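You operate a simulated robot arm through the tools that you are given. There is no shell and no other tool. Be economical: measure what you need, move in short steps, check, and stop when the job is done.

You are at the controls of a simulated robot arm. One attempt, no reset.

JOB
Stir the cream glaze and dip the Dobbrel test tile to its line.
Fine: dip it in that glaze alone; rinse the paddle and stand it in its pot, put the tile back, shut that lid, leave the other buckets, their lids and the other tiles alone, and leave no drips. Set down upright: teal paddle, what you pick out.
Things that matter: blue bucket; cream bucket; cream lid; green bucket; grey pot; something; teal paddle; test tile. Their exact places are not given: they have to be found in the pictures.

Only the result counts: the job must be done as asked and must still hold three seconds after the hand-in. Knocking over, shifting, dropping, spilling or breaking anything else fails it. A push-on lid holds only when it is set on centred and level and pressed home; a screw cap is set on level and turned clockwise until tight.

ROBOT AND FRAMES
A 7-joint arm with a two-finger parallel gripper on a trunk, on a base that drives. Base frame: it is fixed to the floor where the robot stands at the start and does not move with it; the origin is under the middle of the robot, x ahead of it, y to its left, z up. Readings come in m, rad, newtons and seconds.
With the tool pointing down near the work surface it reaches from about 0.36 to 0.78 m from the robot's upright axis, wherever it stands. Its first joint turns from -2.897 to 2.897 rad. Places, roughly: blue bucket [0.5, 0.7, 0.9]; cream bucket [0.5, 0.4, 0.9]; cream lid [0.7, 0.4, 1.2]; green bucket [0.5, 1, 0.9]; grey pot [0.7, 0, 0.8]; something [0.6, 0.6, 0.8]; test tile [0.75, 1.25, 1]. Payload 3.91 kg.
Tool frame: the origin (TCP) lies between the finger pads and is the grasp point; the fingertips stand 0.03 m ahead of it; z points along the fingers, y is the line along which they close. The gripper opens to 0.11 m. The fingers are 0.02 m wide and 0.01 m thick; the gripper's body (0.048 by 0.112 m) begins 0.055 m behind the TCP.
Orientation is told as [roll, pitch, yaw] about the base's x, y, z axes, in that order, counted from this pose: with the fingers straight down and closing along the base's y, the tool's x points along the base's -x, its y along +y and its z along -z.

CONTROLS
- The arm moves only by the tool play_rows. Its argument "steps" is a list that holds one entry, the list of rows, each a list of 7 numbers: the shift along the tool's x, y, z in units of 40 mm (1.0 is 40 mm), then the turn, a rotation vector about the tool's x, y, z in units of 6 degrees (1.0 is 6 degrees), then the gripper command, from -1 (shut) to 1 (fully open), values between in proportion. In form: [[[x, y, z, wx, wy, wz, jaw], ...]]. A call has 1 to 12 rows; each row shifts and turns the commanded pose from where the row before left it, along the tool's axes as they then stand. A call with a number of a shift or a turn outside -1 to 1 is refused whole. Each row takes 0.2 s and may step no farther than 0.05 m and 0.15 rad from the row before; otherwise, or with a gripper value out of range, the whole call is refused. Where a pose cannot be reached the arm comes as near as it can. A force on the tool above 90 N (or 10 N above the force at the start of the call, whichever is more), or a blocked arm, ends the call early, and 0.2 s more pass. The fingers move at their own pace (about 0.153 m/s each) and stop on an object; they squeeze with about 35 N. The grip force told is the motor's: it shows also when the fingers shut on nothing. Time passes only in rows, and 0.2 s behind the last, so rows that do not move let the fingers close. The reply holds the time, the measured pose of the TCP, the force on the tool along the base axes, the opening and the grip force, in the units named above and with some noise, with the torque about the TCP (base axes, N m) and any sound that the robot's microphone picked up.
- Cameras (640 x 400 px; columns grow to the right, rows downward): "scene" is now at [0.0157, 0.1532, 1.6116]; the picture's right is [0.02, -1.00, 0.00], its down [-0.67, -0.01, -0.75] and it looks along [0.75, 0.01, -0.67] (base axes); focal length 214 px, centre (320, 200). "wrist" rides on the gripper at [0.077, 0.007, -0.114] in the tool frame; the picture's right is [-0.09, 1.00, 0.00], its down [-0.80, -0.07, -0.59] and it looks along [-0.59, -0.05, 0.80] (tool axes); focal length 270 px, centre (320, 200).
- get_image(camera): a new picture of that camera. The clock stands still meanwhile.
- raise_lower(by): slides the trunk up (or, below 0, down) by that many m; the arm and the scene camera ride with it, the base frame stays. It gives what a move gives, with no picture.
- roll_base(legs): drives the robot by 1 to 6 legs, each [ahead, turn to the left] in m and rad, along the robot's own axes; the way and the turn of a leg run together, so that a leg with both is an arc; at most 1.5 m and 3.142 rad a leg. The arm and the cameras ride along, it lands a little off, and it stops where it bumps. It gives what a move gives.
- aim_head(pan, tilt): turns the head with the scene camera to pan (to the left, within 2.705 rad either way) and tilt (down, from -0.506 to 1.204), counted from straight ahead of the robot. It gives what a move gives.
- locate(camera, pixels): for up to 12 pixels [column, row] of the newest picture of that camera ("zoom" is the newest enlarged one), the place [x, y, z] in the base frame of the surface seen there, good to about 0.003 m, but the place of the scene camera against the robot may be out by one fixed shift of up to 0.018 m in any direction. The clock stands still meanwhile.
- close_up(camera, box): a new picture of the part [left, top, right, bottom] of that camera's present view, enlarged. The clock stands still meanwhile.
- finish_job(): hands the job in; it is judged then, once.

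Go step by step. Measure first, check grasps and placings, and put right what went wrong. The budget is 80 turns and 52 pictures, counting those below and the enlarged ones. Unless the task says otherwise, let go and move clear before handing in, and close with one line.

The tools are called after "Request:" as a command line: name --argument value ..., lists and objects as JSON in quotes. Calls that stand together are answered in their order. play_rows: Moves the arm, as the interface text tells. Its arguments: {"type":"object","properties":{"steps":{"type":"array"}},"required":["steps"]} The other tools are called the same way: raise_lower (by) slides the trunk up or down; roll_base (legs) drives the base; aim_head (pan, tilt) turns the head that bears the scene camera; get_image (camera) takes a picture; locate (camera, pixels) gives the place of the surface under pixels of a picture; close_up (camera, box) takes an enlarged picture of a part of a camera's view; finish_job () hands the job in.

At the start:

```text
time_s: 0.0
tool_pos: [0.3774, 0.1697, 1.0002]
tcp_rot: [0.0, -0.001, -0.001]
contact_force: [0.0, -0.8, -0.8]
moment: [-0.01, -0.01, 0.01]
finger_gap: 0.1097
gripper_force: 0.0
trunk travel left (down, up): [-0.575, 0.035]
robot x, y, heading: [-0.0035, 0.0005, 0.003]
head pan, tilt: [0.019, 0.728]
```

scene: 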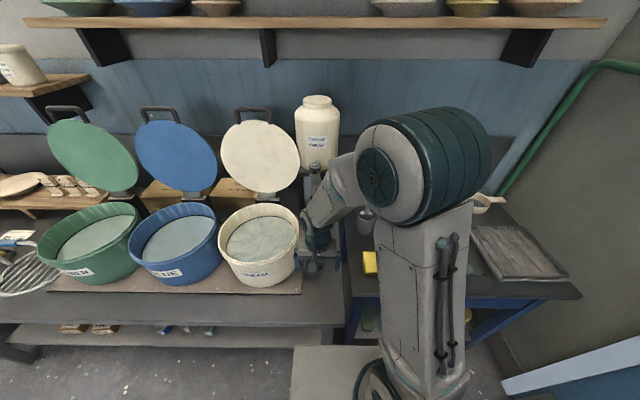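
wrist: 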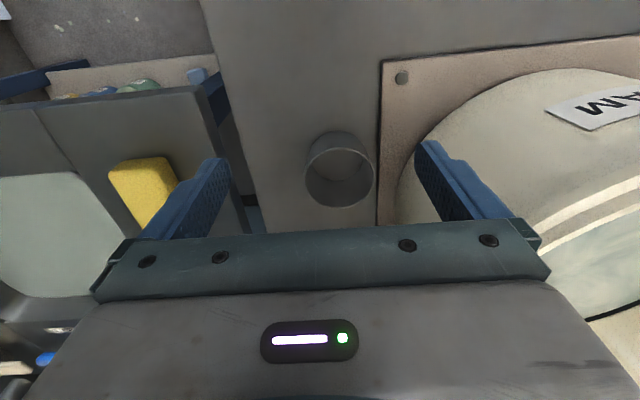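

The first pictures show three open buckets (green, blue and cream at about (258,245)), a tile rack at (70,188) and a grey pot near (366,218). The teal paddle isn't visible yet, so I'll take enlarged views and pan the head.

Request:
close_up --camera "scene" --box '[0, 150, 160, 300]'

Request:
close_up --camera "scene" --box '[200, 80, 400, 300]'

Request:
aim_head --pan 0.9 --tilt 0.7

Request:
get_image --camera "scene"

Request:
aim_head --pan -0.6 --tilt 0.8

Request:
get_image --camera "scene"

```text
2.67 times, centred on (80, 225) of scene
```

zoom: 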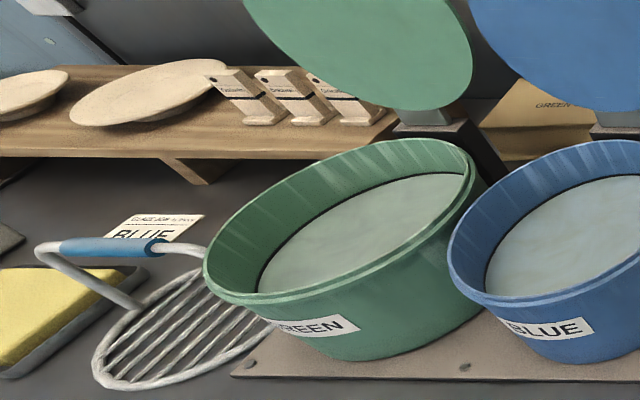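

```text
1.82 times, centred on (300, 190) of scene
```

zoom: 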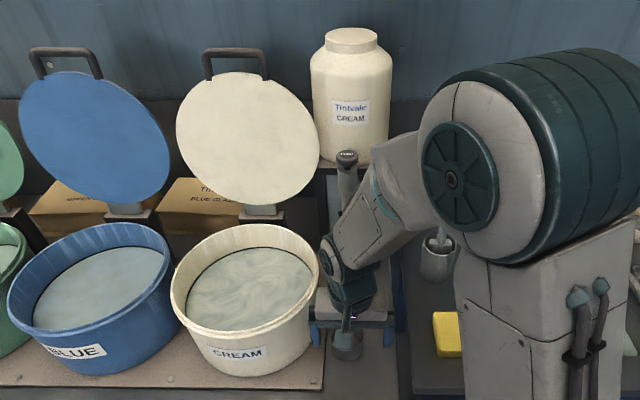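

```text
time_s: 1.2
tool_pos: [0.3766, 0.1695, 0.9994]
tcp_rot: [0.0, 0.0, -0.003]
contact_force: [-0.6, -0.1, 0.0]
moment: [-0.02, -0.01, 0.01]
finger_gap: 0.1101
gripper_force: 0.0
trunk travel left (down, up): [-0.575, 0.035]
robot x, y, heading: [0.0025, 0.0036, 0.001]
head pan, tilt: [0.901, 0.7]
```

```text
47 pictures are left
```

scene: 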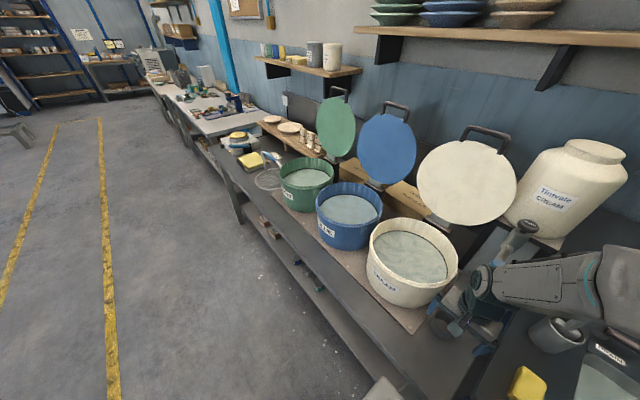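

```text
time_s: 2.8
tool_pos: [0.3766, 0.1698, 0.9995]
tcp_rot: [-0.001, 0.0, -0.002]
contact_force: [-0.2, 0.6, 0.6]
moment: [0.02, -0.03, 0.01]
finger_gap: 0.1101
gripper_force: 0.0
trunk travel left (down, up): [-0.575, 0.035]
robot x, y, heading: [-0.0063, 0.0027, 0.001]
head pan, tilt: [-0.6, 0.799]
```

```text
46 pictures are left
```

scene: 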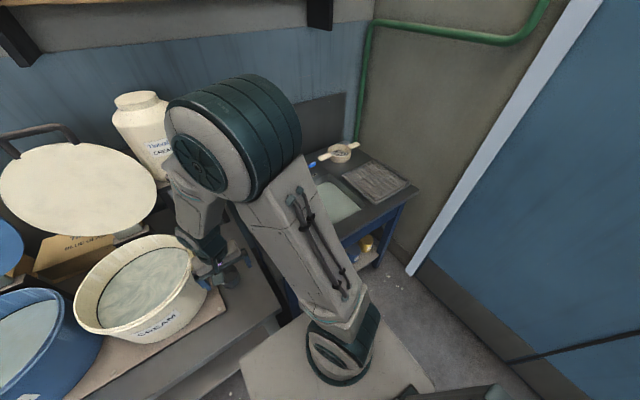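

The arm hides the pot and sink area around (366,218). I'll raise the tool, back off a bit and turn left so the arm swings out of the way, then look toward the sink.

Request:
play_rows --steps '[[[0, 0, -1, 0, 0, 0, 1], [0, 0, -1, 0, 0, 0, 1], [0, 0, -1, 0, 0, 0, 1], [0, 0, -1, 0, 0, 0, 1], [0, 0, -1, 0, 0, 0, 1], [0, 0, -1, 0, 0, 0, 1]]]'

Request:
roll_base --legs '[[-0.2, 0], [0, 1.5708]]'

Request:
aim_head --pan -1.7 --tilt 0.7

Request:
get_image --camera "scene"

```text
time_s: 4.2
tool_pos: [0.3774, 0.1693, 1.2401]
tcp_rot: [-0.001, 0.003, -0.001]
contact_force: [-0.5, -0.1, 0.2]
moment: [-0.03, 0.01, 0.03]
finger_gap: 0.1098
gripper_force: 0.1
trunk travel left (down, up): [-0.575, 0.035]
robot x, y, heading: [0.0004, 0.0014, 0.001]
head pan, tilt: [-0.6, 0.799]
```

```text
time_s: 9.7
tool_pos: [-0.3753, 0.3791, 1.2398]
tcp_rot: [0.0, -0.001, 1.575]
contact_force: [0.7, -0.3, 0.8]
moment: [-0.01, -0.02, 0.02]
finger_gap: 0.1101
gripper_force: 0.0
trunk travel left (down, up): [-0.575, 0.035]
robot x, y, heading: [-0.205, 0.0028, 1.58]
head pan, tilt: [-0.6, 0.799]
```

```text
time_s: 11.0
tool_pos: [-0.3752, 0.3795, 1.2395]
tcp_rot: [0.0, 0.0, 1.575]
contact_force: [0.0, 1.0, -0.1]
moment: [0.0, -0.01, 0.0]
finger_gap: 0.1101
gripper_force: 0.1
trunk travel left (down, up): [-0.575, 0.035]
robot x, y, heading: [-0.2046, 0.0019, 1.575]
head pan, tilt: [-1.7, 0.7]
```

```text
45 pictures are left
```

scene: 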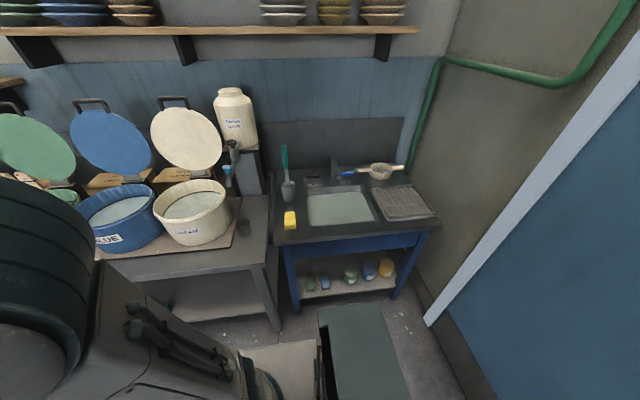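

The teal paddle stands in the grey pot at (286,180), with the sink basin at (340,207). I'll enlarge this area and the bucket area.

Request:
close_up --camera "scene" --box '[200, 130, 440, 280]'

Request:
locate --camera "zoom" --pixels '[[224, 50], [226, 95], [230, 125], [236, 150], [370, 210], [290, 180], [450, 180], [240, 240], [120, 245], [75, 112], [220, 200], [480, 110]]'

Request:
close_up --camera "scene" --box '[60, 80, 280, 260]'

Request:
locate --camera "zoom" --pixels '[[370, 55], [380, 155], [430, 290], [300, 330], [375, 370], [490, 320], [400, 360], [490, 250], [520, 330], [535, 410], [440, 400], [345, 85]]'

```text
2.67 times, centred on (320, 205) of scene
```

zoom: 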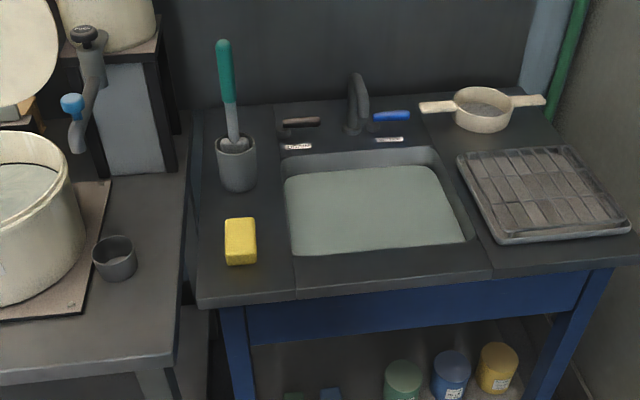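

```text
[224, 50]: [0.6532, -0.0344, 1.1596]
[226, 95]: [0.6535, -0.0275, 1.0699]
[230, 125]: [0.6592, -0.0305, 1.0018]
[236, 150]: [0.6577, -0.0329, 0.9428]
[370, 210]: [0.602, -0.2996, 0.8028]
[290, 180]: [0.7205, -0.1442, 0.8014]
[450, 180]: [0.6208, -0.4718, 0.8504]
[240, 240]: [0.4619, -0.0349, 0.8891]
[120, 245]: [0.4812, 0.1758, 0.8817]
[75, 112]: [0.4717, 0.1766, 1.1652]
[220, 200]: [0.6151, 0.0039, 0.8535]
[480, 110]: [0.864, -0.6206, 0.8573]
```

```text
2.22 times, centred on (170, 170) of scene
```

zoom: 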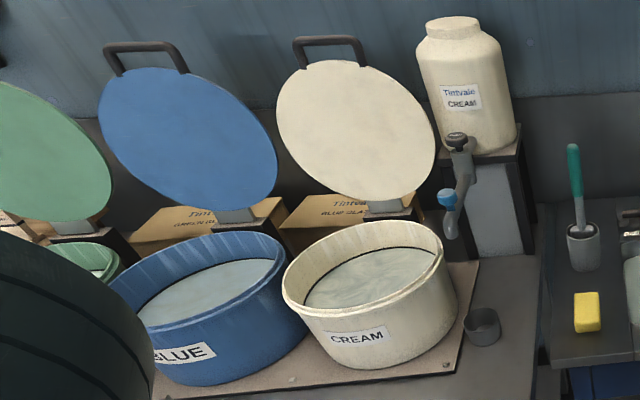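

```text
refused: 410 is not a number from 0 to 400
```

The last zoom shows the cream bucket, its upright hinged lid (355,130), and a cup under the jar's tap. I'll get the 3D places.

Request:
locate --camera "zoom" --pixels '[[330, 40], [355, 62], [280, 110], [432, 170], [370, 198], [385, 208], [286, 290], [443, 255], [360, 222], [370, 310], [370, 280], [460, 360]]'

Request:
locate --camera "zoom" --pixels '[[330, 250], [420, 285], [340, 285], [457, 300], [355, 365], [455, 145], [445, 200], [450, 225], [297, 60], [365, 60], [372, 392], [540, 350]]'

```text
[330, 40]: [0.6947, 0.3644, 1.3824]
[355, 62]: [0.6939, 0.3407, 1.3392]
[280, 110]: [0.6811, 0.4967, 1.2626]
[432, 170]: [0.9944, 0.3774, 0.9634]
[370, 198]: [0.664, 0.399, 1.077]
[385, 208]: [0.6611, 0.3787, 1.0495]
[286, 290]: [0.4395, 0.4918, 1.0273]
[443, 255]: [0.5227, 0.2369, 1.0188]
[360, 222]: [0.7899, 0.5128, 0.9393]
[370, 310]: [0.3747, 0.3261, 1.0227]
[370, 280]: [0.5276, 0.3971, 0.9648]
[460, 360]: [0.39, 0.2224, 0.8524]
```

```text
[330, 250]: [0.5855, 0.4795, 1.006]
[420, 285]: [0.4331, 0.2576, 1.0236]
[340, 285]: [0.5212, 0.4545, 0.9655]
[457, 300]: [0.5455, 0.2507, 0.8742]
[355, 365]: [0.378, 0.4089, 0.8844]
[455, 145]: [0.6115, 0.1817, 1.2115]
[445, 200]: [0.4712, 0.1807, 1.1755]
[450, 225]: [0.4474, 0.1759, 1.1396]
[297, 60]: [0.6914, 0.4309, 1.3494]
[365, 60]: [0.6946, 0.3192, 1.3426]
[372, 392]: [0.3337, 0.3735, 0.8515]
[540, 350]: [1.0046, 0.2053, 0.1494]
```

The pot with the teal paddle is near (0.655,-0.032), handle top z≈1.16. The cream bucket is centred near (0.50,0.37), with its rim at z≈1.025 and the glaze at z≈0.965. I'll go back to facing the bench and look at the pot with the wrist camera from above.

Request:
roll_base --legs '[[0, -1.5708], [0.2, 0]]'

Request:
play_rows --steps '[[[-0.7, -0.9, -0.8, 0, 0, 0, 1], [-0.7, -0.9, -0.5, 0, 0, 0, 1], [-0.7, -0.9, 0, 0, 0, 0, 1], [-0.7, -0.9, 0, 0, 0, 0, 1], [-0.7, -0.9, 0, 0, 0, 0, 1]]]'

Request:
get_image --camera "wrist"

```text
time_s: 16.4
tool_pos: [0.3667, 0.1704, 1.2385]
tcp_rot: [0.0, 0.005, -0.001]
contact_force: [0.5, 0.1, -0.6]
moment: [-0.01, 0.02, 0.0]
finger_gap: 0.11
gripper_force: 0.1
trunk travel left (down, up): [-0.575, 0.035]
robot x, y, heading: [-0.0119, 0.004, 0.0]
head pan, tilt: [-1.7, 0.7]
```

```text
refused: row 1 steps farther than a row can; nothing moved
```

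```text
42 pictures are left
```

wrist: 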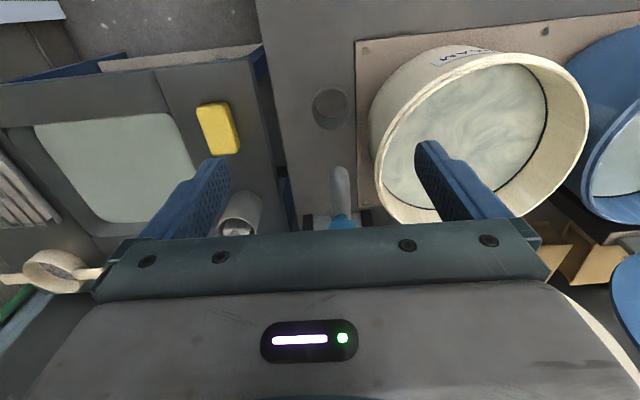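

The wrist view shows the bucket at (470,130), the pot rim at (240,215) and the tap at (340,190). I'll locate these with the wrist camera, which has no fixed shift.

Request:
locate --camera "wrist" --pixels '[[378, 130], [586, 100], [470, 52], [400, 210], [470, 100], [545, 60], [340, 170], [345, 215], [222, 205], [258, 200], [240, 195], [120, 150]]'

Request:
play_rows --steps '[[[-0.5, -0.8, -0.4, 0, 0, 0, 1], [-0.5, -0.8, -0.4, 0, 0, 0, 1], [-0.5, -0.8, -0.4, 0, 0, 0, 1], [-0.5, -0.8, 0, 0, 0, 0, 1], [-0.5, -0.8, 0, 0, 0, 0, 1], [-0.5, -0.8, 0, 0, 0, 0, 1]]]'

Request:
get_image --camera "wrist"

```text
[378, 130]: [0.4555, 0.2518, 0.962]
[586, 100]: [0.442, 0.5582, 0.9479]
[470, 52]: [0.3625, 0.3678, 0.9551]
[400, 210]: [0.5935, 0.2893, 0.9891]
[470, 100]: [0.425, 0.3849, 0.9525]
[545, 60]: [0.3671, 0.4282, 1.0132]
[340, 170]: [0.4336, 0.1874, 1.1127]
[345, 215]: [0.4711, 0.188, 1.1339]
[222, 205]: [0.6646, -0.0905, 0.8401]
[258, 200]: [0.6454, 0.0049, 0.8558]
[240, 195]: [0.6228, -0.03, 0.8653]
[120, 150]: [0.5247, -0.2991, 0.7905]
```

```text
time_s: 17.8
tool_pos: [0.4873, -0.0234, 1.2875]
tcp_rot: [0.0, 0.0, -0.001]
contact_force: [-0.4, 0.7, -0.2]
moment: [-0.05, 0.01, 0.0]
finger_gap: 0.11
gripper_force: 0.0
trunk travel left (down, up): [-0.575, 0.035]
robot x, y, heading: [-0.0147, -0.0008, -0.003]
head pan, tilt: [-1.7, 0.7]
```

```text
41 pictures are left
```

wrist: 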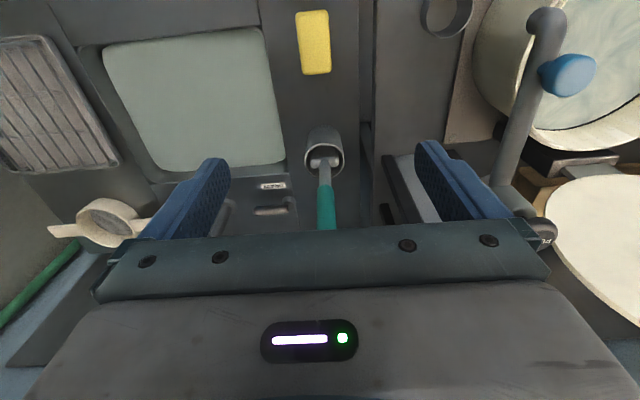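

The paddle handle is at (326,205) and its rod at (325,175). I'll locate those.

Request:
locate --camera "wrist" --pixels '[[325, 170], [325, 180], [326, 195], [326, 210], [326, 222], [310, 165], [342, 160], [325, 145], [568, 75], [545, 20], [190, 100], [440, 15]]'

```text
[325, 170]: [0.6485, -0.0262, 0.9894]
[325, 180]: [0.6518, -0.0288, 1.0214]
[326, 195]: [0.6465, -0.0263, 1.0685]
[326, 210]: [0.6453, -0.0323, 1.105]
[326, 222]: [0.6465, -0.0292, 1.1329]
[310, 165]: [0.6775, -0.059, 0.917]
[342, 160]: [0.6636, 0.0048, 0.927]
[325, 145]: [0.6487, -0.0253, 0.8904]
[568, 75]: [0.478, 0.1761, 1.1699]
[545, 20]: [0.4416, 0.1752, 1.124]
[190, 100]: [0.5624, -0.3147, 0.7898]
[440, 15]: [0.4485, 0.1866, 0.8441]
```

The handle axis is about (0.655,-0.028), with its top at about z 1.15. I'll move over it, lower to z≈1.117 and close.

Request:
play_rows --steps '[[[-0.85, -0.03, 0, 0, 0, 0, 1], [-0.85, -0.02, 0, 0, 0, 0, 1], [-0.85, -0.02, 0, 0, 0, 0, 1], [-0.85, -0.02, 0, 0, 0, 0, 1], [-0.8, -0.02, 0, 0, 0, 0, 1], [0, 0, 0.85, 0, 0, 0, 0.2], [0, 0, 0.85, 0, 0, 0, 0.2], [0, 0, 0.85, 0, 0, 0, 0.2], [0, 0, 0.85, 0, 0, 0, 0.2], [0, 0, 0.8, 0, 0, 0, 0.2]]]'

Request:
get_image --camera "wrist"

```text
time_s: 20.0
tool_pos: [0.6518, -0.0239, 1.1199]
tcp_rot: [0.0, 0.001, -0.004]
contact_force: [-0.3, 0.0, -0.7]
moment: [0.03, 0.0, 0.0]
finger_gap: 0.066
gripper_force: 0.1
trunk travel left (down, up): [-0.575, 0.035]
robot x, y, heading: [-0.0131, 0.0017, 0.0]
head pan, tilt: [-1.7, 0.7]
```

```text
40 pictures are left
```

wrist: 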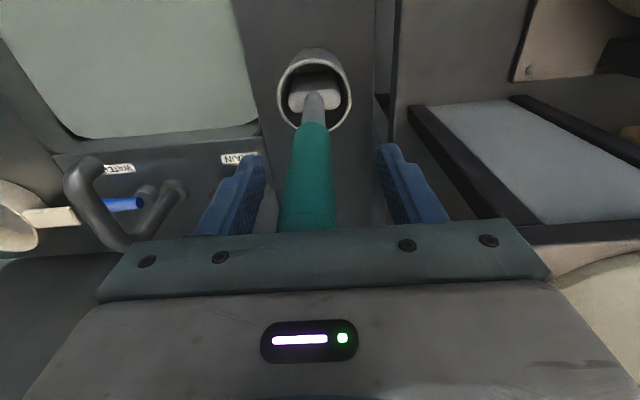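

The handle is between the fingers, a bit left of centre. I'll measure it before closing.

Request:
locate --camera "wrist" --pixels '[[305, 220], [285, 220], [325, 220], [313, 130], [120, 60], [200, 125], [240, 158], [120, 205], [90, 190], [120, 168], [315, 100], [180, 60]]'

Request:
close_up --camera "wrist" --box '[0, 120, 340, 260]'

```text
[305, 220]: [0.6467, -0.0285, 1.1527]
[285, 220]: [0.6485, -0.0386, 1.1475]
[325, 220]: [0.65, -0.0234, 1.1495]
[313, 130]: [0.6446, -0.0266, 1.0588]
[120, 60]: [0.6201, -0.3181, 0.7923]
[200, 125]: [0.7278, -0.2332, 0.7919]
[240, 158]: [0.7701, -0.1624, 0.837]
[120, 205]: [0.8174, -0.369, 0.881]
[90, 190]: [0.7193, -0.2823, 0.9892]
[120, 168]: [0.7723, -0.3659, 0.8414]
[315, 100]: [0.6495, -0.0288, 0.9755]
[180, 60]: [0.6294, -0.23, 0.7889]
```

```text
1.88 times, centred on (170, 190) of wrist
```

zoom: 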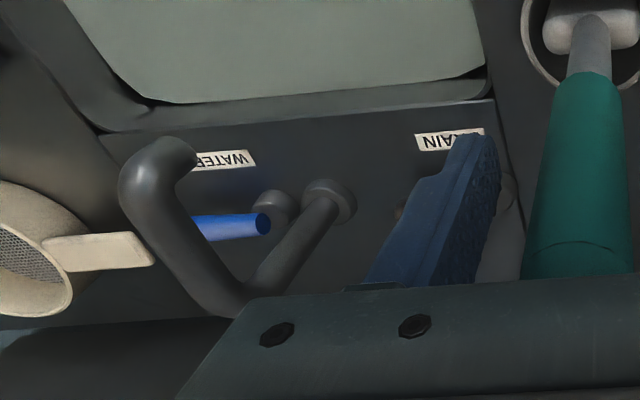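

The handle centre is (0.656,-0.030), so I'll trim the tool by a few mm and close.

Request:
play_rows --steps '[[[-0.12, -0.15, -0.15, 0, 0, 0, 0.2], [0, 0, 0, 0, 0, 0, -1], [0, 0, 0, 0, 0, 0, -1], [0, 0, 0, 0, 0, 0, -1]]]'

```text
time_s: 21.0
tool_pos: [0.658, -0.031, 1.1266]
tcp_rot: [0.0, 0.0, -0.002]
contact_force: [-1.6, -0.3, 0.5]
moment: [-0.04, -0.01, 0.03]
finger_gap: 0.0274
gripper_force: 34.5
trunk travel left (down, up): [-0.575, 0.035]
robot x, y, heading: [-0.0086, 0.0036, -0.002]
head pan, tilt: [-1.7, 0.7]
```

It's gripped at a 27 mm gap. I'll lift straight up by about 0.21 m and check the scene view.

Request:
play_rows --steps '[[[0, 0, -0.5, 0, 0, 0, -1], [0, 0, -0.9, 0, 0, 0, -1], [0, 0, -0.9, 0, 0, 0, -1], [0, 0, -0.9, 0, 0, 0, -1], [0, 0, -0.9, 0, 0, 0, -1], [0, 0, -0.9, 0, 0, 0, -1], [0, 0, -0.4, 0, 0, 0, -1]]]'

Request:
aim_head --pan 0.0 --tilt 0.6

Request:
get_image --camera "scene"

```text
time_s: 22.6
tool_pos: [0.6574, -0.0344, 1.3327]
tcp_rot: [0.0, 0.0, -0.003]
contact_force: [-0.1, -0.3, -1.9]
moment: [-0.01, -0.01, -0.01]
finger_gap: 0.0274
gripper_force: 35.1
out of reach, approached as far as the arm can: row 7
trunk travel left (down, up): [-0.575, 0.035]
robot x, y, heading: [-0.0056, 0.0069, 0.003]
head pan, tilt: [-1.7, 0.7]
```

```text
time_s: 24.3
tool_pos: [0.6582, -0.0353, 1.332]
tcp_rot: [0.0, -0.001, -0.002]
contact_force: [0.1, 1.0, -1.5]
moment: [0.01, -0.01, -0.03]
finger_gap: 0.0273
gripper_force: 35.3
trunk travel left (down, up): [-0.575, 0.035]
robot x, y, heading: [-0.0125, 0.0036, -0.003]
head pan, tilt: [0.0, 0.6]
```

```text
38 pictures are left
```

scene: 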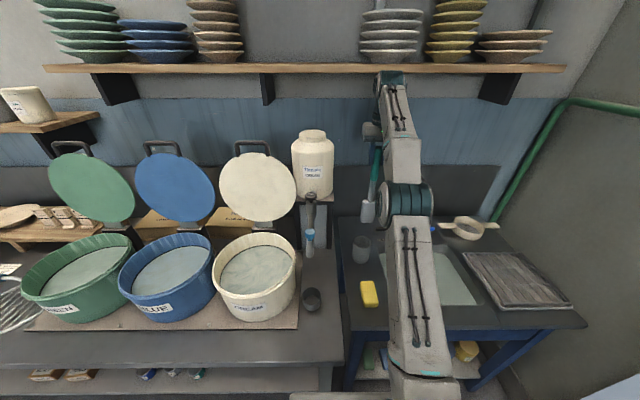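

The paddle hangs clear at (370,200). I'll locate its bottom and handle, plus the bucket rim, glaze and lid from this view.

Request:
locate --camera "scene" --pixels '[[367, 218], [368, 208], [375, 165], [214, 275], [296, 252], [250, 296], [260, 234], [258, 270], [232, 145], [263, 140], [310, 245], [362, 250]]'

Request:
close_up --camera "scene" --box '[200, 120, 400, 330]'

```text
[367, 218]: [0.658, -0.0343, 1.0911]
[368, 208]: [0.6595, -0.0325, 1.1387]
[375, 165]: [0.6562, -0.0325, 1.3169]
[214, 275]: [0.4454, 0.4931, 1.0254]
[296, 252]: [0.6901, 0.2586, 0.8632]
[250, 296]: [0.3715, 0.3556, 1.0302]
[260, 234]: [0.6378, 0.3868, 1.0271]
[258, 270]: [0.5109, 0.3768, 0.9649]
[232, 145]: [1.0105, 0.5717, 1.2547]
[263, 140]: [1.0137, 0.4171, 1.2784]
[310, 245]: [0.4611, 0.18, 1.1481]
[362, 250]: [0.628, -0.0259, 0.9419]
```

```text
1.90 times, centred on (300, 225) of scene
```

zoom: 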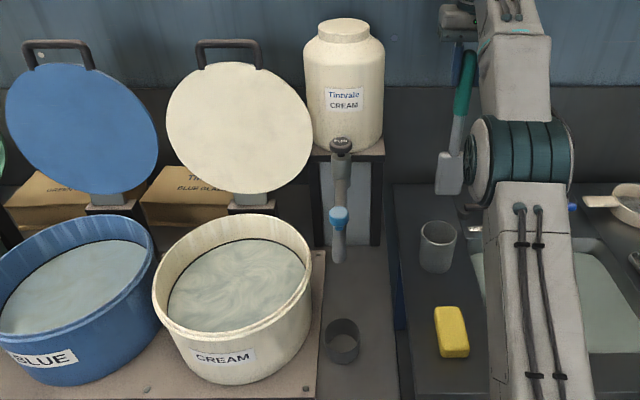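

The paddle tip is about 0.262 below the TCP. The bucket centre is about (0.505,0.372), with glaze at z≈0.952 and the rim at about 1.013. I'll pull back to x≈0.37, pass in front of the tap spout, and check.

Request:
play_rows --steps '[[[0.9, 0, 0, 0, 0, 0, -1], [0.9, 0, 0, 0, 0, 0, -1], [0.9, 0, 0, 0, 0, 0, -1], [0.9, 0, 0, 0, 0, 0, -1], [0.9, 0, 0, 0, 0, 0, -1], [0.9, 0, 0, 0, 0, 0, -1], [0.9, 0, 0, 0, 0, 0, -1], [0.9, 0, 0, 0, 0, 0, -1]]]'

Request:
play_rows --steps '[[[0, 0.92, 0, 0, 0, 0, -1], [0, 0.92, 0, 0, 0, 0, -1], [0, 0.92, 0, 0, 0, 0, -1], [0, 0.92, 0, 0, 0, 0, -1], [0, 0.92, 0, 0, 0, 0, -1], [0, 0.92, 0, 0, 0, 0, -1], [0, 0.92, 0, 0, 0, 0, -1], [0, 0.92, 0, 0, 0, 0, -1], [0, 0.92, 0, 0, 0, 0, -1], [0, 0.92, 0, 0, 0, 0, -1], [0, 0.92, 0, 0, 0, 0, -1]]]'

Request:
play_rows --steps '[[[-0.9, 0, 0, 0, 0, 0, -1], [-0.9, 0, 0, 0, 0, 0, -1], [-0.9, 0, 0, 0, 0, 0, -1], [0, 0, 0, 0, 0, 0, -1]]]'

Request:
get_image --camera "scene"

```text
time_s: 26.1
tool_pos: [0.3708, -0.0312, 1.333]
tcp_rot: [0.0, -0.002, -0.001]
contact_force: [-0.2, 0.3, -1.8]
moment: [0.0, 0.02, -0.04]
finger_gap: 0.0276
gripper_force: 35.4
trunk travel left (down, up): [-0.575, 0.035]
robot x, y, heading: [-0.0096, 0.0045, 0.0]
head pan, tilt: [0.0, 0.6]
```

```text
time_s: 28.5
tool_pos: [0.3694, 0.3753, 1.332]
tcp_rot: [-0.003, -0.001, 0.0]
contact_force: [0.3, 0.1, -1.6]
moment: [-0.05, 0.03, 0.0]
finger_gap: 0.0275
gripper_force: 35.2
trunk travel left (down, up): [-0.575, 0.035]
robot x, y, heading: [-0.0089, 0.0023, -0.003]
head pan, tilt: [0.0, 0.6]
```

```text
time_s: 29.5
tool_pos: [0.4773, 0.3733, 1.3329]
tcp_rot: [0.0, 0.0, -0.002]
contact_force: [-0.3, 0.5, -1.3]
moment: [0.01, 0.0, -0.03]
finger_gap: 0.0275
gripper_force: 35.0
trunk travel left (down, up): [-0.575, 0.035]
robot x, y, heading: [-0.0119, 0.0046, -0.0]
head pan, tilt: [0.0, 0.6]
```

```text
36 pictures are left
```

scene: 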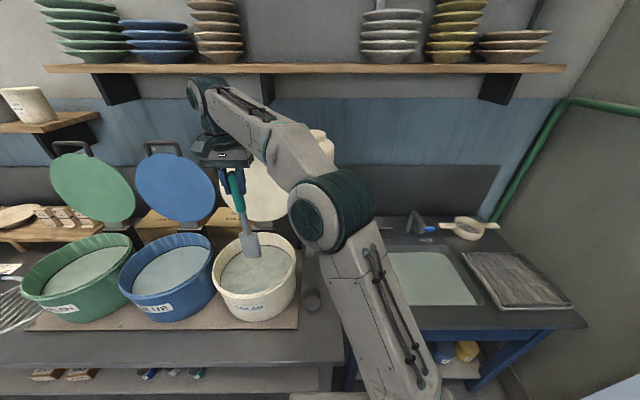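

The paddle hangs over the cream bucket at (250,245). I'll lower it in to TCP z≈1.155, watching for force.

Request:
play_rows --steps '[[[0, 0, 0.8, 0, 0, 0, -1], [0, 0, 0.8, 0, 0, 0, -1], [0, 0, 0.8, 0, 0, 0, -1], [0, 0, 0.8, 0, 0, 0, -1], [0, 0, 0.6, 0, 0, 0, -1], [0, 0, 0.5, 0, 0, 0, -1]]]'

Request:
close_up --camera "scene" --box '[170, 140, 330, 330]'

```text
time_s: 30.9
tool_pos: [0.478, 0.3718, 1.1595]
tcp_rot: [0.001, -0.001, -0.001]
contact_force: [-0.3, 0.3, -2.2]
moment: [-0.05, 0.01, 0.02]
finger_gap: 0.0279
gripper_force: 34.7
trunk travel left (down, up): [-0.575, 0.035]
robot x, y, heading: [-0.0093, 0.0004, 0.003]
head pan, tilt: [0.0, 0.6]
```

```text
2.11 times, centred on (250, 235) of scene
```

zoom: 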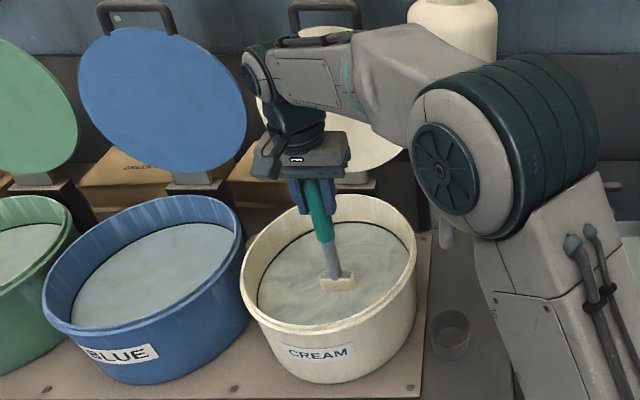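

The blade is in the glaze at (338,283) of the zoom, with no contact force. I'll sink about 12 mm more, move to the stirring radius and make circles.

Request:
play_rows --steps '[[[0, 0, 0.3, 0, 0, 0, -1], [0.57, 0, 0, 0, 0, 0, -1]]]'

Request:
play_rows --steps '[[[-0.167, -0.625, 0, 0, 0, 0, -1], [-0.458, -0.458, 0, 0, 0, 0, -1], [-0.625, -0.167, 0, 0, 0, 0, -1], [-0.625, 0.167, 0, 0, 0, 0, -1], [-0.458, 0.458, 0, 0, 0, 0, -1], [-0.167, 0.625, 0, 0, 0, 0, -1], [0.167, 0.625, 0, 0, 0, 0, -1], [0.458, 0.458, 0, 0, 0, 0, -1], [0.625, 0.167, 0, 0, 0, 0, -1], [0.625, -0.167, 0, 0, 0, 0, -1], [0.458, -0.458, 0, 0, 0, 0, -1], [0.167, -0.625, 0, 0, 0, 0, -1]]]'

Request:
play_rows --steps '[[[-0.167, -0.625, 0, 0, 0, 0, -1], [-0.458, -0.458, 0, 0, 0, 0, -1], [-0.625, -0.167, 0, 0, 0, 0, -1], [-0.625, 0.167, 0, 0, 0, 0, -1], [-0.458, 0.458, 0, 0, 0, 0, -1], [-0.167, 0.625, 0, 0, 0, 0, -1], [0.167, 0.625, 0, 0, 0, 0, -1], [0.458, 0.458, 0, 0, 0, 0, -1], [0.625, 0.167, 0, 0, 0, 0, -1], [0.625, -0.167, 0, 0, 0, 0, -1], [0.458, -0.458, 0, 0, 0, 0, -1], [0.167, -0.625, 0, 0, 0, 0, -1]]]'

Request:
close_up --camera "scene" --box '[170, 140, 330, 330]'

```text
time_s: 31.5
tool_pos: [0.4529, 0.3743, 1.1489]
tcp_rot: [0.0, -0.001, 0.0]
contact_force: [-0.2, 0.0, -1.8]
moment: [0.02, 0.04, 0.0]
finger_gap: 0.0276
gripper_force: 35.2
trunk travel left (down, up): [-0.575, 0.035]
robot x, y, heading: [-0.0124, 0.0007, 0.005]
head pan, tilt: [0.0, 0.6]
```

```text
time_s: 34.1
tool_pos: [0.456, 0.3721, 1.148]
tcp_rot: [-0.002, 0.003, -0.001]
contact_force: [-0.1, -0.4, -2.2]
moment: [0.0, 0.02, -0.01]
finger_gap: 0.0276
gripper_force: 35.4
trunk travel left (down, up): [-0.575, 0.035]
robot x, y, heading: [-0.0098, -0.0011, -0.001]
head pan, tilt: [0.0, 0.6]
```

```text
time_s: 36.7
tool_pos: [0.4548, 0.3666, 1.1493]
tcp_rot: [0.0, 0.0, -0.003]
contact_force: [0.7, 0.8, -1.8]
moment: [0.04, 0.01, 0.02]
finger_gap: 0.0273
gripper_force: 35.1
trunk travel left (down, up): [-0.575, 0.035]
robot x, y, heading: [-0.0108, 0.0035, 0.001]
head pan, tilt: [0.0, 0.6]
```

```text
2.11 times, centred on (250, 235) of scene
```

zoom: 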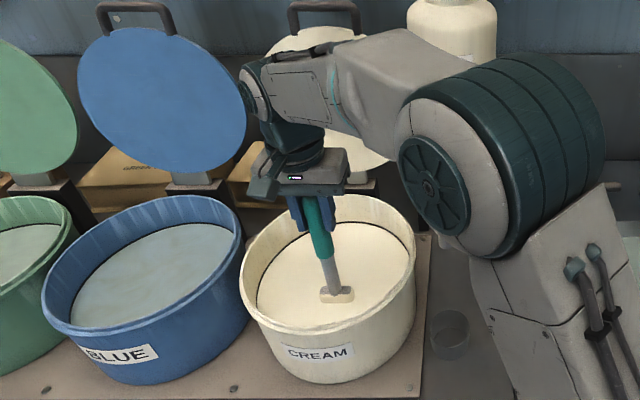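

The glaze is now an even cream. One more circle for surety, then I'll lift the blade just above the surface inside the bucket and let it drip.

Request:
play_rows --steps '[[[-0.167, -0.625, 0, 0, 0, 0, -1], [-0.458, -0.458, 0, 0, 0, 0, -1], [-0.625, -0.167, 0, 0, 0, 0, -1], [-0.625, 0.167, 0, 0, 0, 0, -1], [-0.458, 0.458, 0, 0, 0, 0, -1], [-0.167, 0.625, 0, 0, 0, 0, -1], [0.167, 0.625, 0, 0, 0, 0, -1], [0.458, 0.458, 0, 0, 0, 0, -1], [0.625, 0.167, 0, 0, 0, 0, -1], [0.625, -0.167, 0, 0, 0, 0, -1], [0.458, -0.458, 0, 0, 0, 0, -1], [0.167, -0.625, 0, 0, 0, 0, -1]]]'

Request:
play_rows --steps '[[[-0.6, 0, 0, 0, 0, 0, -1], [-0.6, 0, 0, 0, 0, 0, -1], [0, 0, -0.5, 0, 0, 0, -1], [0, 0, -0.5, 0, 0, 0, -1], [0, 0, -0.5, 0, 0, 0, -1], [0, 0, -0.5, 0, 0, 0, -1], [0, 0, -0.5, 0, 0, 0, -1], [0, 0, 0, 0, 0, 0, -1], [0, 0, 0, 0, 0, 0, -1], [0, 0, 0, 0, 0, 0, -1], [0, 0, 0, 0, 0, 0, -1], [0, 0, 0, 0, 0, 0, -1]]]'

Request:
play_rows --steps '[[[0, 0, 0, 0, 0, 0, -1], [0, 0, 0, 0, 0, 0, -1], [0, 0, 0, 0, 0, 0, -1], [0, 0, 0, 0, 0, 0, -1], [0, 0, 0, 0, 0, 0, -1], [0, 0, 0, 0, 0, 0, -1], [0, 0, 0, 0, 0, 0, -1], [0, 0, 0, 0, 0, 0, -1], [0, 0, 0, 0, 0, 0, -1], [0, 0, 0, 0, 0, 0, -1], [0, 0, 0, 0, 0, 0, -1], [0, 0, 0, 0, 0, 0, -1]]]'

Request:
close_up --camera "scene" --box '[170, 140, 330, 330]'

```text
time_s: 39.3
tool_pos: [0.4556, 0.3693, 1.1475]
tcp_rot: [-0.001, 0.0, -0.002]
contact_force: [0.9, 0.5, -2.6]
moment: [0.0, 0.01, 0.03]
finger_gap: 0.0278
gripper_force: 35.1
trunk travel left (down, up): [-0.575, 0.035]
robot x, y, heading: [-0.0092, 0.0017, 0.0]
head pan, tilt: [0.0, 0.6]
```

```text
time_s: 41.9
tool_pos: [0.5036, 0.3729, 1.2463]
tcp_rot: [0.0, -0.001, -0.002]
contact_force: [0.3, -0.7, -3.2]
moment: [0.05, -0.02, -0.02]
finger_gap: 0.0274
gripper_force: 35.1
trunk travel left (down, up): [-0.575, 0.035]
robot x, y, heading: [-0.0059, 0.0002, -0.001]
head pan, tilt: [0.0, 0.6]
```

```text
time_s: 44.5
tool_pos: [0.5042, 0.3727, 1.2457]
tcp_rot: [-0.001, 0.0, -0.002]
contact_force: [-0.2, -0.3, -1.7]
moment: [0.0, 0.01, -0.01]
finger_gap: 0.0276
gripper_force: 34.8
trunk travel left (down, up): [-0.575, 0.035]
robot x, y, heading: [-0.0108, 0.0037, -0.001]
head pan, tilt: [0.0, 0.6]
```

```text
2.11 times, centred on (250, 235) of scene
```

zoom: 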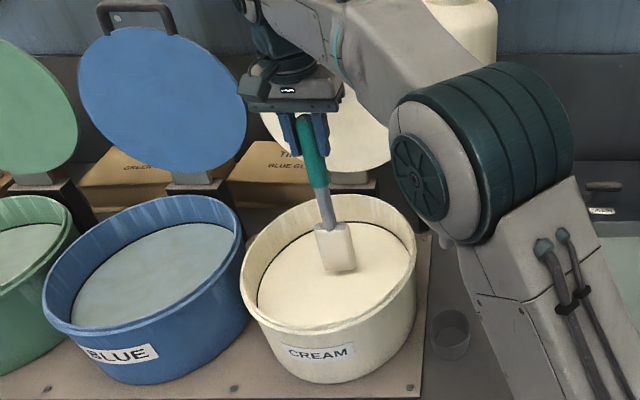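

The blade is out and coated. I'll wait longer over the bucket for drips to end, then check its lower edge.

Request:
play_rows --steps '[[[0, 0, 0, 0, 0, 0, -1], [0, 0, 0, 0, 0, 0, -1], [0, 0, 0, 0, 0, 0, -1], [0, 0, 0, 0, 0, 0, -1], [0, 0, 0, 0, 0, 0, -1], [0, 0, 0, 0, 0, 0, -1], [0, 0, 0, 0, 0, 0, -1], [0, 0, 0, 0, 0, 0, -1], [0, 0, 0, 0, 0, 0, -1], [0, 0, 0, 0, 0, 0, -1], [0, 0, 0, 0, 0, 0, -1], [0, 0, 0, 0, 0, 0, -1]]]'

Request:
play_rows --steps '[[[0, 0, 0, 0, 0, 0, -1], [0, 0, 0, 0, 0, 0, -1], [0, 0, 0, 0, 0, 0, -1], [0, 0, 0, 0, 0, 0, -1], [0, 0, 0, 0, 0, 0, -1], [0, 0, 0, 0, 0, 0, -1], [0, 0, 0, 0, 0, 0, -1], [0, 0, 0, 0, 0, 0, -1], [0, 0, 0, 0, 0, 0, -1], [0, 0, 0, 0, 0, 0, -1], [0, 0, -0.8, 0, 0, 0, -1], [0, 0, -0.8, 0, 0, 0, -1]]]'

Request:
close_up --camera "scene" --box '[210, 200, 290, 290]'

```text
time_s: 47.1
tool_pos: [0.5036, 0.3719, 1.2456]
tcp_rot: [0.0, 0.0, -0.002]
contact_force: [0.6, -0.4, -2.1]
moment: [0.0, 0.01, -0.02]
finger_gap: 0.0276
gripper_force: 35.3
trunk travel left (down, up): [-0.575, 0.035]
robot x, y, heading: [-0.0131, 0.0061, -0.001]
head pan, tilt: [0.0, 0.6]
```

```text
time_s: 49.7
tool_pos: [0.504, 0.3737, 1.3106]
tcp_rot: [0.0, 0.0, -0.003]
contact_force: [0.1, 0.1, -2.4]
moment: [0.0, 0.03, 0.0]
finger_gap: 0.0276
gripper_force: 34.4
trunk travel left (down, up): [-0.575, 0.035]
robot x, y, heading: [-0.0109, 0.0032, -0.004]
head pan, tilt: [0.0, 0.6]
```

```text
4.44 times, centred on (250, 245) of scene
```

zoom: 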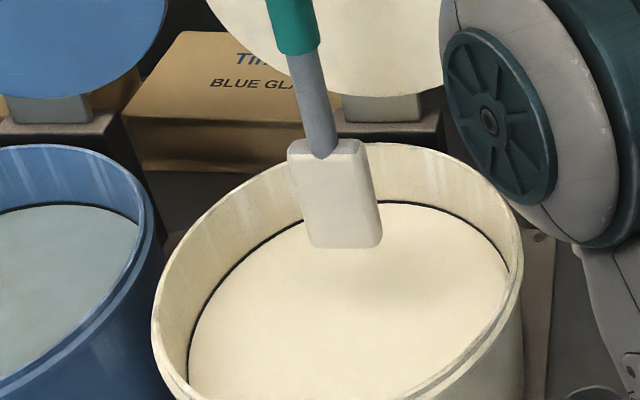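

No drip hangs from the blade. I'll go back around in front of the tap at x≈0.37 and over to the basin near (0.58,-0.28).

Request:
play_rows --steps '[[[0, 0, -0.6, 0, 0, 0, -1], [0.84, 0, 0, 0, 0, 0, -1], [0.84, 0, 0, 0, 0, 0, -1], [0.84, 0, 0, 0, 0, 0, -1], [0.84, 0, 0, 0, 0, 0, -1], [0, 0, 0, 0, 0, 0, -1]]]'

Request:
play_rows --steps '[[[0, -0.8, 0, 0, 0, 0, -1], [0, -0.95, 0, 0, 0, 0, -1], [0, -0.95, 0, 0, 0, 0, -1], [0, -0.95, 0, 0, 0, 0, -1], [0, -0.95, 0, 0, 0, 0, -1], [0, -0.95, 0, 0, 0, 0, -1], [0, -0.95, 0, 0, 0, 0, -1], [0, -0.95, 0, 0, 0, 0, -1], [0, -0.95, 0, 0, 0, 0, -1], [0, -0.95, 0, 0, 0, 0, -1], [0, -0.95, 0, 0, 0, 0, -1]]]'

Request:
play_rows --steps '[[[-0.4, -0.95, 0, 0, 0, 0, -1], [-0.6, -0.95, 0, 0, 0, 0, -1], [-0.6, -0.95, 0, 0, 0, 0, -1], [-0.6, -0.95, 0, 0, 0, 0, -1], [-0.7, -0.95, 0, 0, 0, 0, -1], [-0.9, -0.6, 0, 0, 0, 0, -1], [-0.9, 0, 0, 0, 0, 0, -1], [-0.5, 0, 0, 0, 0, 0, -1], [0, 0, 0, 0, 0, 0, -1]]]'

Request:
get_image --camera "wrist"

```text
time_s: 51.1
tool_pos: [0.3688, 0.3724, 1.332]
tcp_rot: [-0.003, 0.0, -0.002]
contact_force: [-0.4, -0.9, -1.0]
moment: [0.02, 0.02, -0.01]
finger_gap: 0.0275
gripper_force: 34.5
trunk travel left (down, up): [-0.575, 0.035]
robot x, y, heading: [-0.0128, 0.0017, -0.003]
head pan, tilt: [0.0, 0.6]
```

```text
time_s: 53.5
tool_pos: [0.3681, -0.0417, 1.3342]
tcp_rot: [0.0, 0.0, -0.002]
contact_force: [-1.0, 0.2, -2.5]
moment: [0.01, 0.01, -0.04]
finger_gap: 0.0275
gripper_force: 35.0
trunk travel left (down, up): [-0.575, 0.035]
robot x, y, heading: [-0.0124, -0.0016, -0.002]
head pan, tilt: [0.0, 0.6]
```

```text
time_s: 55.5
tool_pos: [0.5771, -0.2568, 1.3345]
tcp_rot: [0.0, 0.001, -0.002]
contact_force: [-0.4, -0.1, -1.0]
moment: [-0.01, 0.04, -0.02]
finger_gap: 0.0276
gripper_force: 34.8
trunk travel left (down, up): [-0.575, 0.035]
robot x, y, heading: [-0.0082, 0.0057, 0.003]
head pan, tilt: [0.0, 0.6]
```

```text
31 pictures are left
```

wrist: 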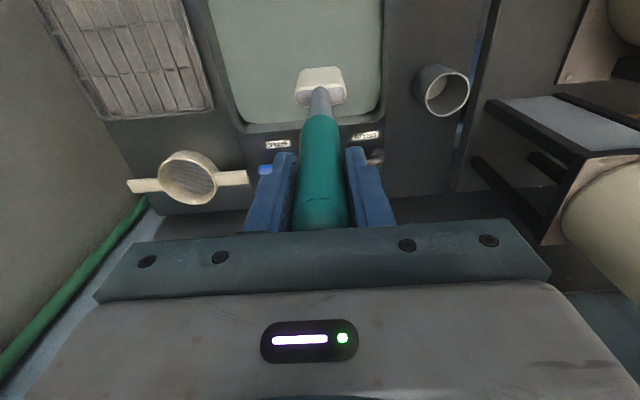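

The blade is over the basin water at (320,85). I'll lower it in stages, watching force and sound.

Request:
play_rows --steps '[[[0, -0.7, 0.5, 0, 0, 0, -1], [0, 0, 0.9, 0, 0, 0, -1], [0, 0, 0.9, 0, 0, 0, -1], [0, 0, 0.9, 0, 0, 0, -1], [0, 0, 0.9, 0, 0, 0, -1], [0, 0, 0.9, 0, 0, 0, -1], [0, 0, 0.9, 0, 0, 0, -1], [0, 0, 0.9, 0, 0, 0, -1], [0, 0, 0.5, 0, 0, 0, -1], [0, 0, 0.4, 0, 0, 0, -1], [0, 0, 0.3, 0, 0, 0, -1], [0, 0, 0, 0, 0, 0, -1]]]'

Request:
get_image --camera "wrist"

```text
time_s: 58.1
tool_pos: [0.575, -0.2817, 1.016]
tcp_rot: [0.0, 0.0, -0.003]
contact_force: [1.4, 0.5, -2.6]
moment: [-0.01, -0.01, -0.02]
finger_gap: 0.0274
gripper_force: 34.9
trunk travel left (down, up): [-0.575, 0.035]
robot x, y, heading: [-0.0101, 0.0031, -0.003]
head pan, tilt: [0.0, 0.6]
```

```text
30 pictures are left
```

wrist: 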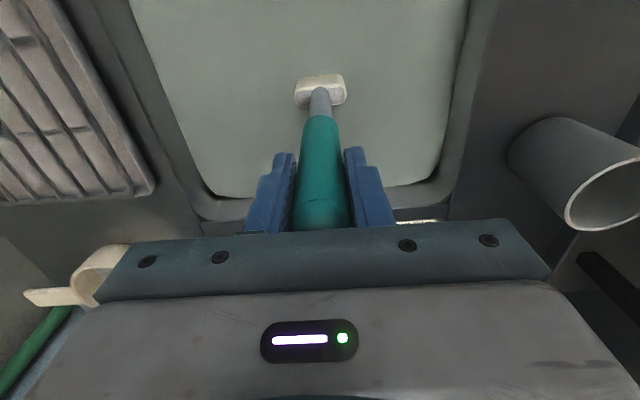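

The blade is partly immersed with no floor contact. I'll lower another 36 mm and swish.

Request:
play_rows --steps '[[[0, 0, 0.25, 0, 0, 0, -1], [0, 0, 0.25, 0, 0, 0, -1], [0, 0, 0.25, 0, 0, 0, -1], [0, 0, 0.2, 0, 0, 0, -1], [0, 0, 0, 0, 0, 0, -1]]]'

Request:
play_rows --steps '[[[0, 0.6, 0, 0, 0, 0, -1], [0, 0.6, 0, 0, 0, 0, -1], [0, -0.6, 0, 0, 0, 0, -1], [0, -0.6, 0, 0, 0, 0, -1], [0, -0.6, 0, 0, 0, 0, -1], [0, -0.6, 0, 0, 0, 0, -1], [0, 0.6, 0, 0, 0, 0, -1], [0, 0.6, 0, 0, 0, 0, -1], [0, 0.6, 0, 0, 0, 0, -1], [0, 0.6, 0, 0, 0, 0, -1], [0, -0.6, 0, 0, 0, 0, -1], [0, -0.6, 0, 0, 0, 0, -1]]]'

Request:
close_up --camera "wrist" --box '[200, 40, 440, 190]'

```text
time_s: 59.3
tool_pos: [0.5747, -0.2818, 0.9878]
tcp_rot: [-0.008, -0.016, -0.003]
contact_force: [0.4, 0.2, 58.6]
moment: [1.25, -0.34, -0.01]
finger_gap: 0.0282
gripper_force: 35.3
trunk travel left (down, up): [-0.575, 0.035]
robot x, y, heading: [-0.0115, 0.0022, -0.001]
head pan, tilt: [0.0, 0.6]
```

```text
time_s: 61.9
tool_pos: [0.5736, -0.2826, 0.9786]
tcp_rot: [-0.002, 0.002, -0.003]
contact_force: [0.2, 1.5, 9.7]
moment: [0.17, -0.02, -0.02]
finger_gap: 0.0272
gripper_force: 34.6
trunk travel left (down, up): [-0.575, 0.035]
robot x, y, heading: [-0.01, 0.0029, -0.001]
head pan, tilt: [0.0, 0.6]
```

```text
2.67 times, centred on (320, 115) of wrist
```

zoom: 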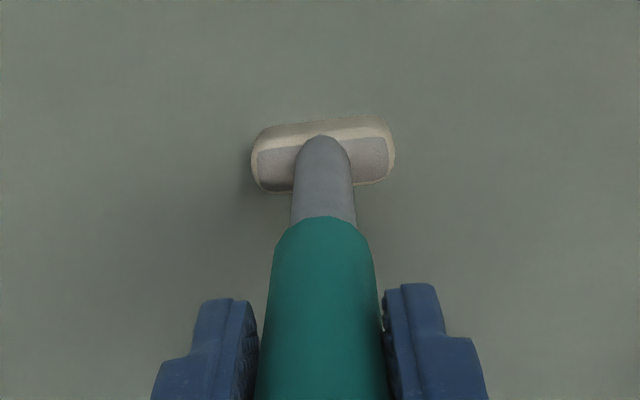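

The blade touched the basin floor and the handle slid about 9 mm in the grip. I'll raise it out of the water and inspect the blade.

Request:
play_rows --steps '[[[0, 0, -0.5, 0, 0, 0, -1], [0, 0, -0.5, 0, 0, 0, -1], [0, 0, -0.7, 0, 0, 0, -1], [0, 0, -0.7, 0, 0, 0, -1], [0, 0, -0.7, 0, 0, 0, -1], [0, 0, 0, 0, 0, 0, -1]]]'

Request:
close_up --camera "wrist" --box '[200, 40, 440, 190]'

Request:
aim_head --pan -0.35 --tilt 0.75

Request:
get_image --camera "scene"

```text
time_s: 63.3
tool_pos: [0.5751, -0.282, 1.1006]
tcp_rot: [-0.001, 0.002, -0.001]
contact_force: [-0.4, -1.3, -1.6]
moment: [0.0, -0.01, -0.03]
finger_gap: 0.0276
gripper_force: 35.0
trunk travel left (down, up): [-0.575, 0.035]
robot x, y, heading: [-0.0114, 0.0037, -0.0]
head pan, tilt: [0.0, 0.6]
```

```text
2.67 times, centred on (320, 115) of wrist
```

zoom: 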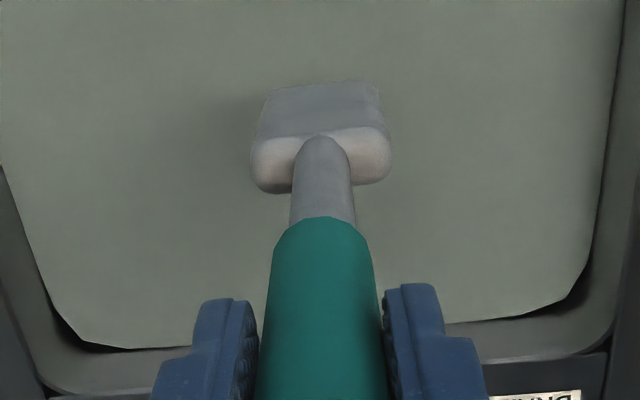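

```text
time_s: 64.2
tool_pos: [0.5758, -0.2825, 1.1008]
tcp_rot: [0.0, 0.001, -0.003]
contact_force: [0.0, -0.6, -1.8]
moment: [-0.01, 0.01, 0.01]
finger_gap: 0.0279
gripper_force: 34.6
trunk travel left (down, up): [-0.575, 0.035]
robot x, y, heading: [-0.0058, 0.0034, -0.003]
head pan, tilt: [-0.351, 0.75]
```

```text
27 pictures are left
```

scene: 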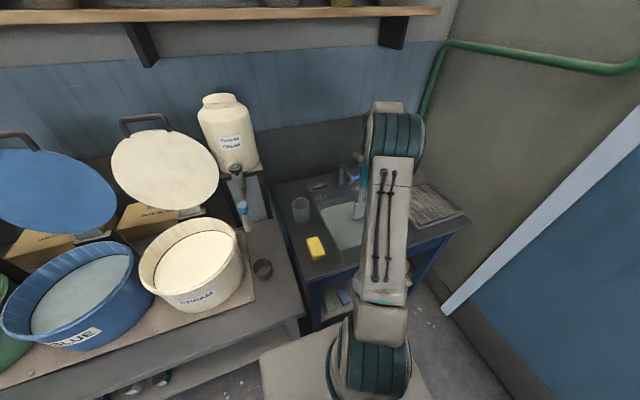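

The blade is now grey and its top edge is pale. I'll rinse once more, just above floor contact, then let it drip over the basin.

Request:
play_rows --steps '[[[0, 0, 0.8, 0, 0, 0, -1], [0, 0, 0.8, 0, 0, 0, -1], [0, 0, 0.8, 0, 0, 0, -1], [0, 0, 0.55, 0, 0, 0, -1], [0, 0.6, 0, 0, 0, 0, -1], [0, 0.6, 0, 0, 0, 0, -1], [0.6, -0.6, 0, 0, 0, 0, -1], [0, -0.6, 0, 0, 0, 0, -1], [-0.6, -0.6, 0, 0, 0, 0, -1], [0, -0.6, 0, 0, 0, 0, -1], [0, 0.6, 0, 0, 0, 0, -1], [0, 0.6, 0, 0, 0, 0, -1]]]'

Request:
play_rows --steps '[[[0, 0, -0.4, 0, 0, 0, -1], [0, 0, -0.4, 0, 0, 0, -1], [0, 0, -0.6, 0, 0, 0, -1], [0, 0, -0.7, 0, 0, 0, -1], [0, 0, -0.7, 0, 0, 0, -1], [0, 0, 0, 0, 0, 0, -1], [0, 0, 0, 0, 0, 0, -1], [0, 0, 0, 0, 0, 0, -1], [0, 0, 0, 0, 0, 0, -1], [0, 0, 0, 0, 0, 0, -1], [0, 0, 0, 0, 0, 0, -1], [0, 0, 0, 0, 0, 0, -1]]]'

Request:
play_rows --steps '[[[0, 0, 0, 0, 0, 0, -1], [0, 0, 0, 0, 0, 0, -1], [0, 0, 0, 0, 0, 0, -1], [0, 0, 0, 0, 0, 0, -1], [0, 0, 0, 0, 0, 0, -1], [0, 0, 0, 0, 0, 0, -1], [0, 0, 0, 0, 0, 0, -1], [0, 0, 0, 0, 0, 0, -1], [0, 0, 0, 0, 0, 0, -1], [0, 0, 0, 0, 0, 0, -1], [0, 0, 0, 0, 0, 0, -1], [0, 0, 0, 0, 0, 0, -1]]]'

Request:
play_rows --steps '[[[0, 0, 0, 0, 0, 0, -1], [0, 0, 0, 0, 0, 0, -1], [0, 0, 0, 0, 0, 0, -1], [0, 0, 0, 0, 0, 0, -1], [0, 0, 0, 0, 0, 0, -1], [0, 0, 0, 0, 0, 0, -1], [0, 0, 0, 0, 0, 0, -1], [0, 0, -0.7, 0, 0, 0, -1], [0, 0, -0.7, 0, 0, 0, -1], [0, 0, -0.7, 0, 0, 0, -1], [0, 0, -0.7, 0, 0, 0, -1], [0, 0, 0, 0, 0, 0, -1]]]'

Request:
close_up --camera "wrist" --box '[180, 0, 500, 200]'

```text
time_s: 66.8
tool_pos: [0.5774, -0.2834, 0.9843]
tcp_rot: [0.002, 0.0, 0.0]
contact_force: [0.4, 0.5, -2.3]
moment: [0.01, 0.0, -0.02]
finger_gap: 0.0276
gripper_force: 35.1
trunk travel left (down, up): [-0.575, 0.035]
robot x, y, heading: [-0.0106, 0.0038, 0.001]
head pan, tilt: [-0.351, 0.75]
```

```text
time_s: 69.3
tool_pos: [0.5756, -0.2832, 1.0961]
tcp_rot: [0.0, 0.002, -0.003]
contact_force: [-0.4, 0.0, -2.3]
moment: [0.01, 0.0, 0.02]
finger_gap: 0.0277
gripper_force: 35.2
trunk travel left (down, up): [-0.575, 0.035]
robot x, y, heading: [-0.0129, 0.0027, -0.002]
head pan, tilt: [-0.351, 0.75]
```

```text
time_s: 72.0
tool_pos: [0.576, -0.2831, 1.0976]
tcp_rot: [0.0, -0.001, 0.0]
contact_force: [-0.2, 0.5, -2.0]
moment: [0.01, 0.01, 0.01]
finger_gap: 0.0275
gripper_force: 34.9
trunk travel left (down, up): [-0.575, 0.035]
robot x, y, heading: [-0.0118, 0.0038, -0.002]
head pan, tilt: [-0.351, 0.75]
```

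```text
time_s: 74.5
tool_pos: [0.5762, -0.2798, 1.2069]
tcp_rot: [0.0, 0.0, -0.001]
contact_force: [0.1, -0.9, -2.5]
moment: [0.02, -0.01, 0.01]
finger_gap: 0.0279
gripper_force: 35.0
trunk travel left (down, up): [-0.575, 0.035]
robot x, y, heading: [-0.0083, 0.0021, -0.003]
head pan, tilt: [-0.351, 0.75]
```

```text
2.00 times, centred on (340, 100) of wrist
```

zoom: 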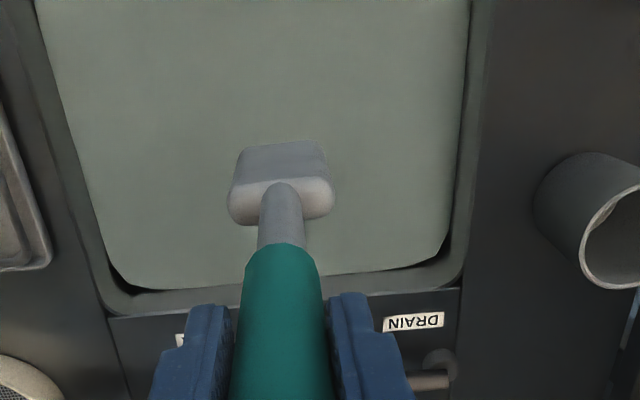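

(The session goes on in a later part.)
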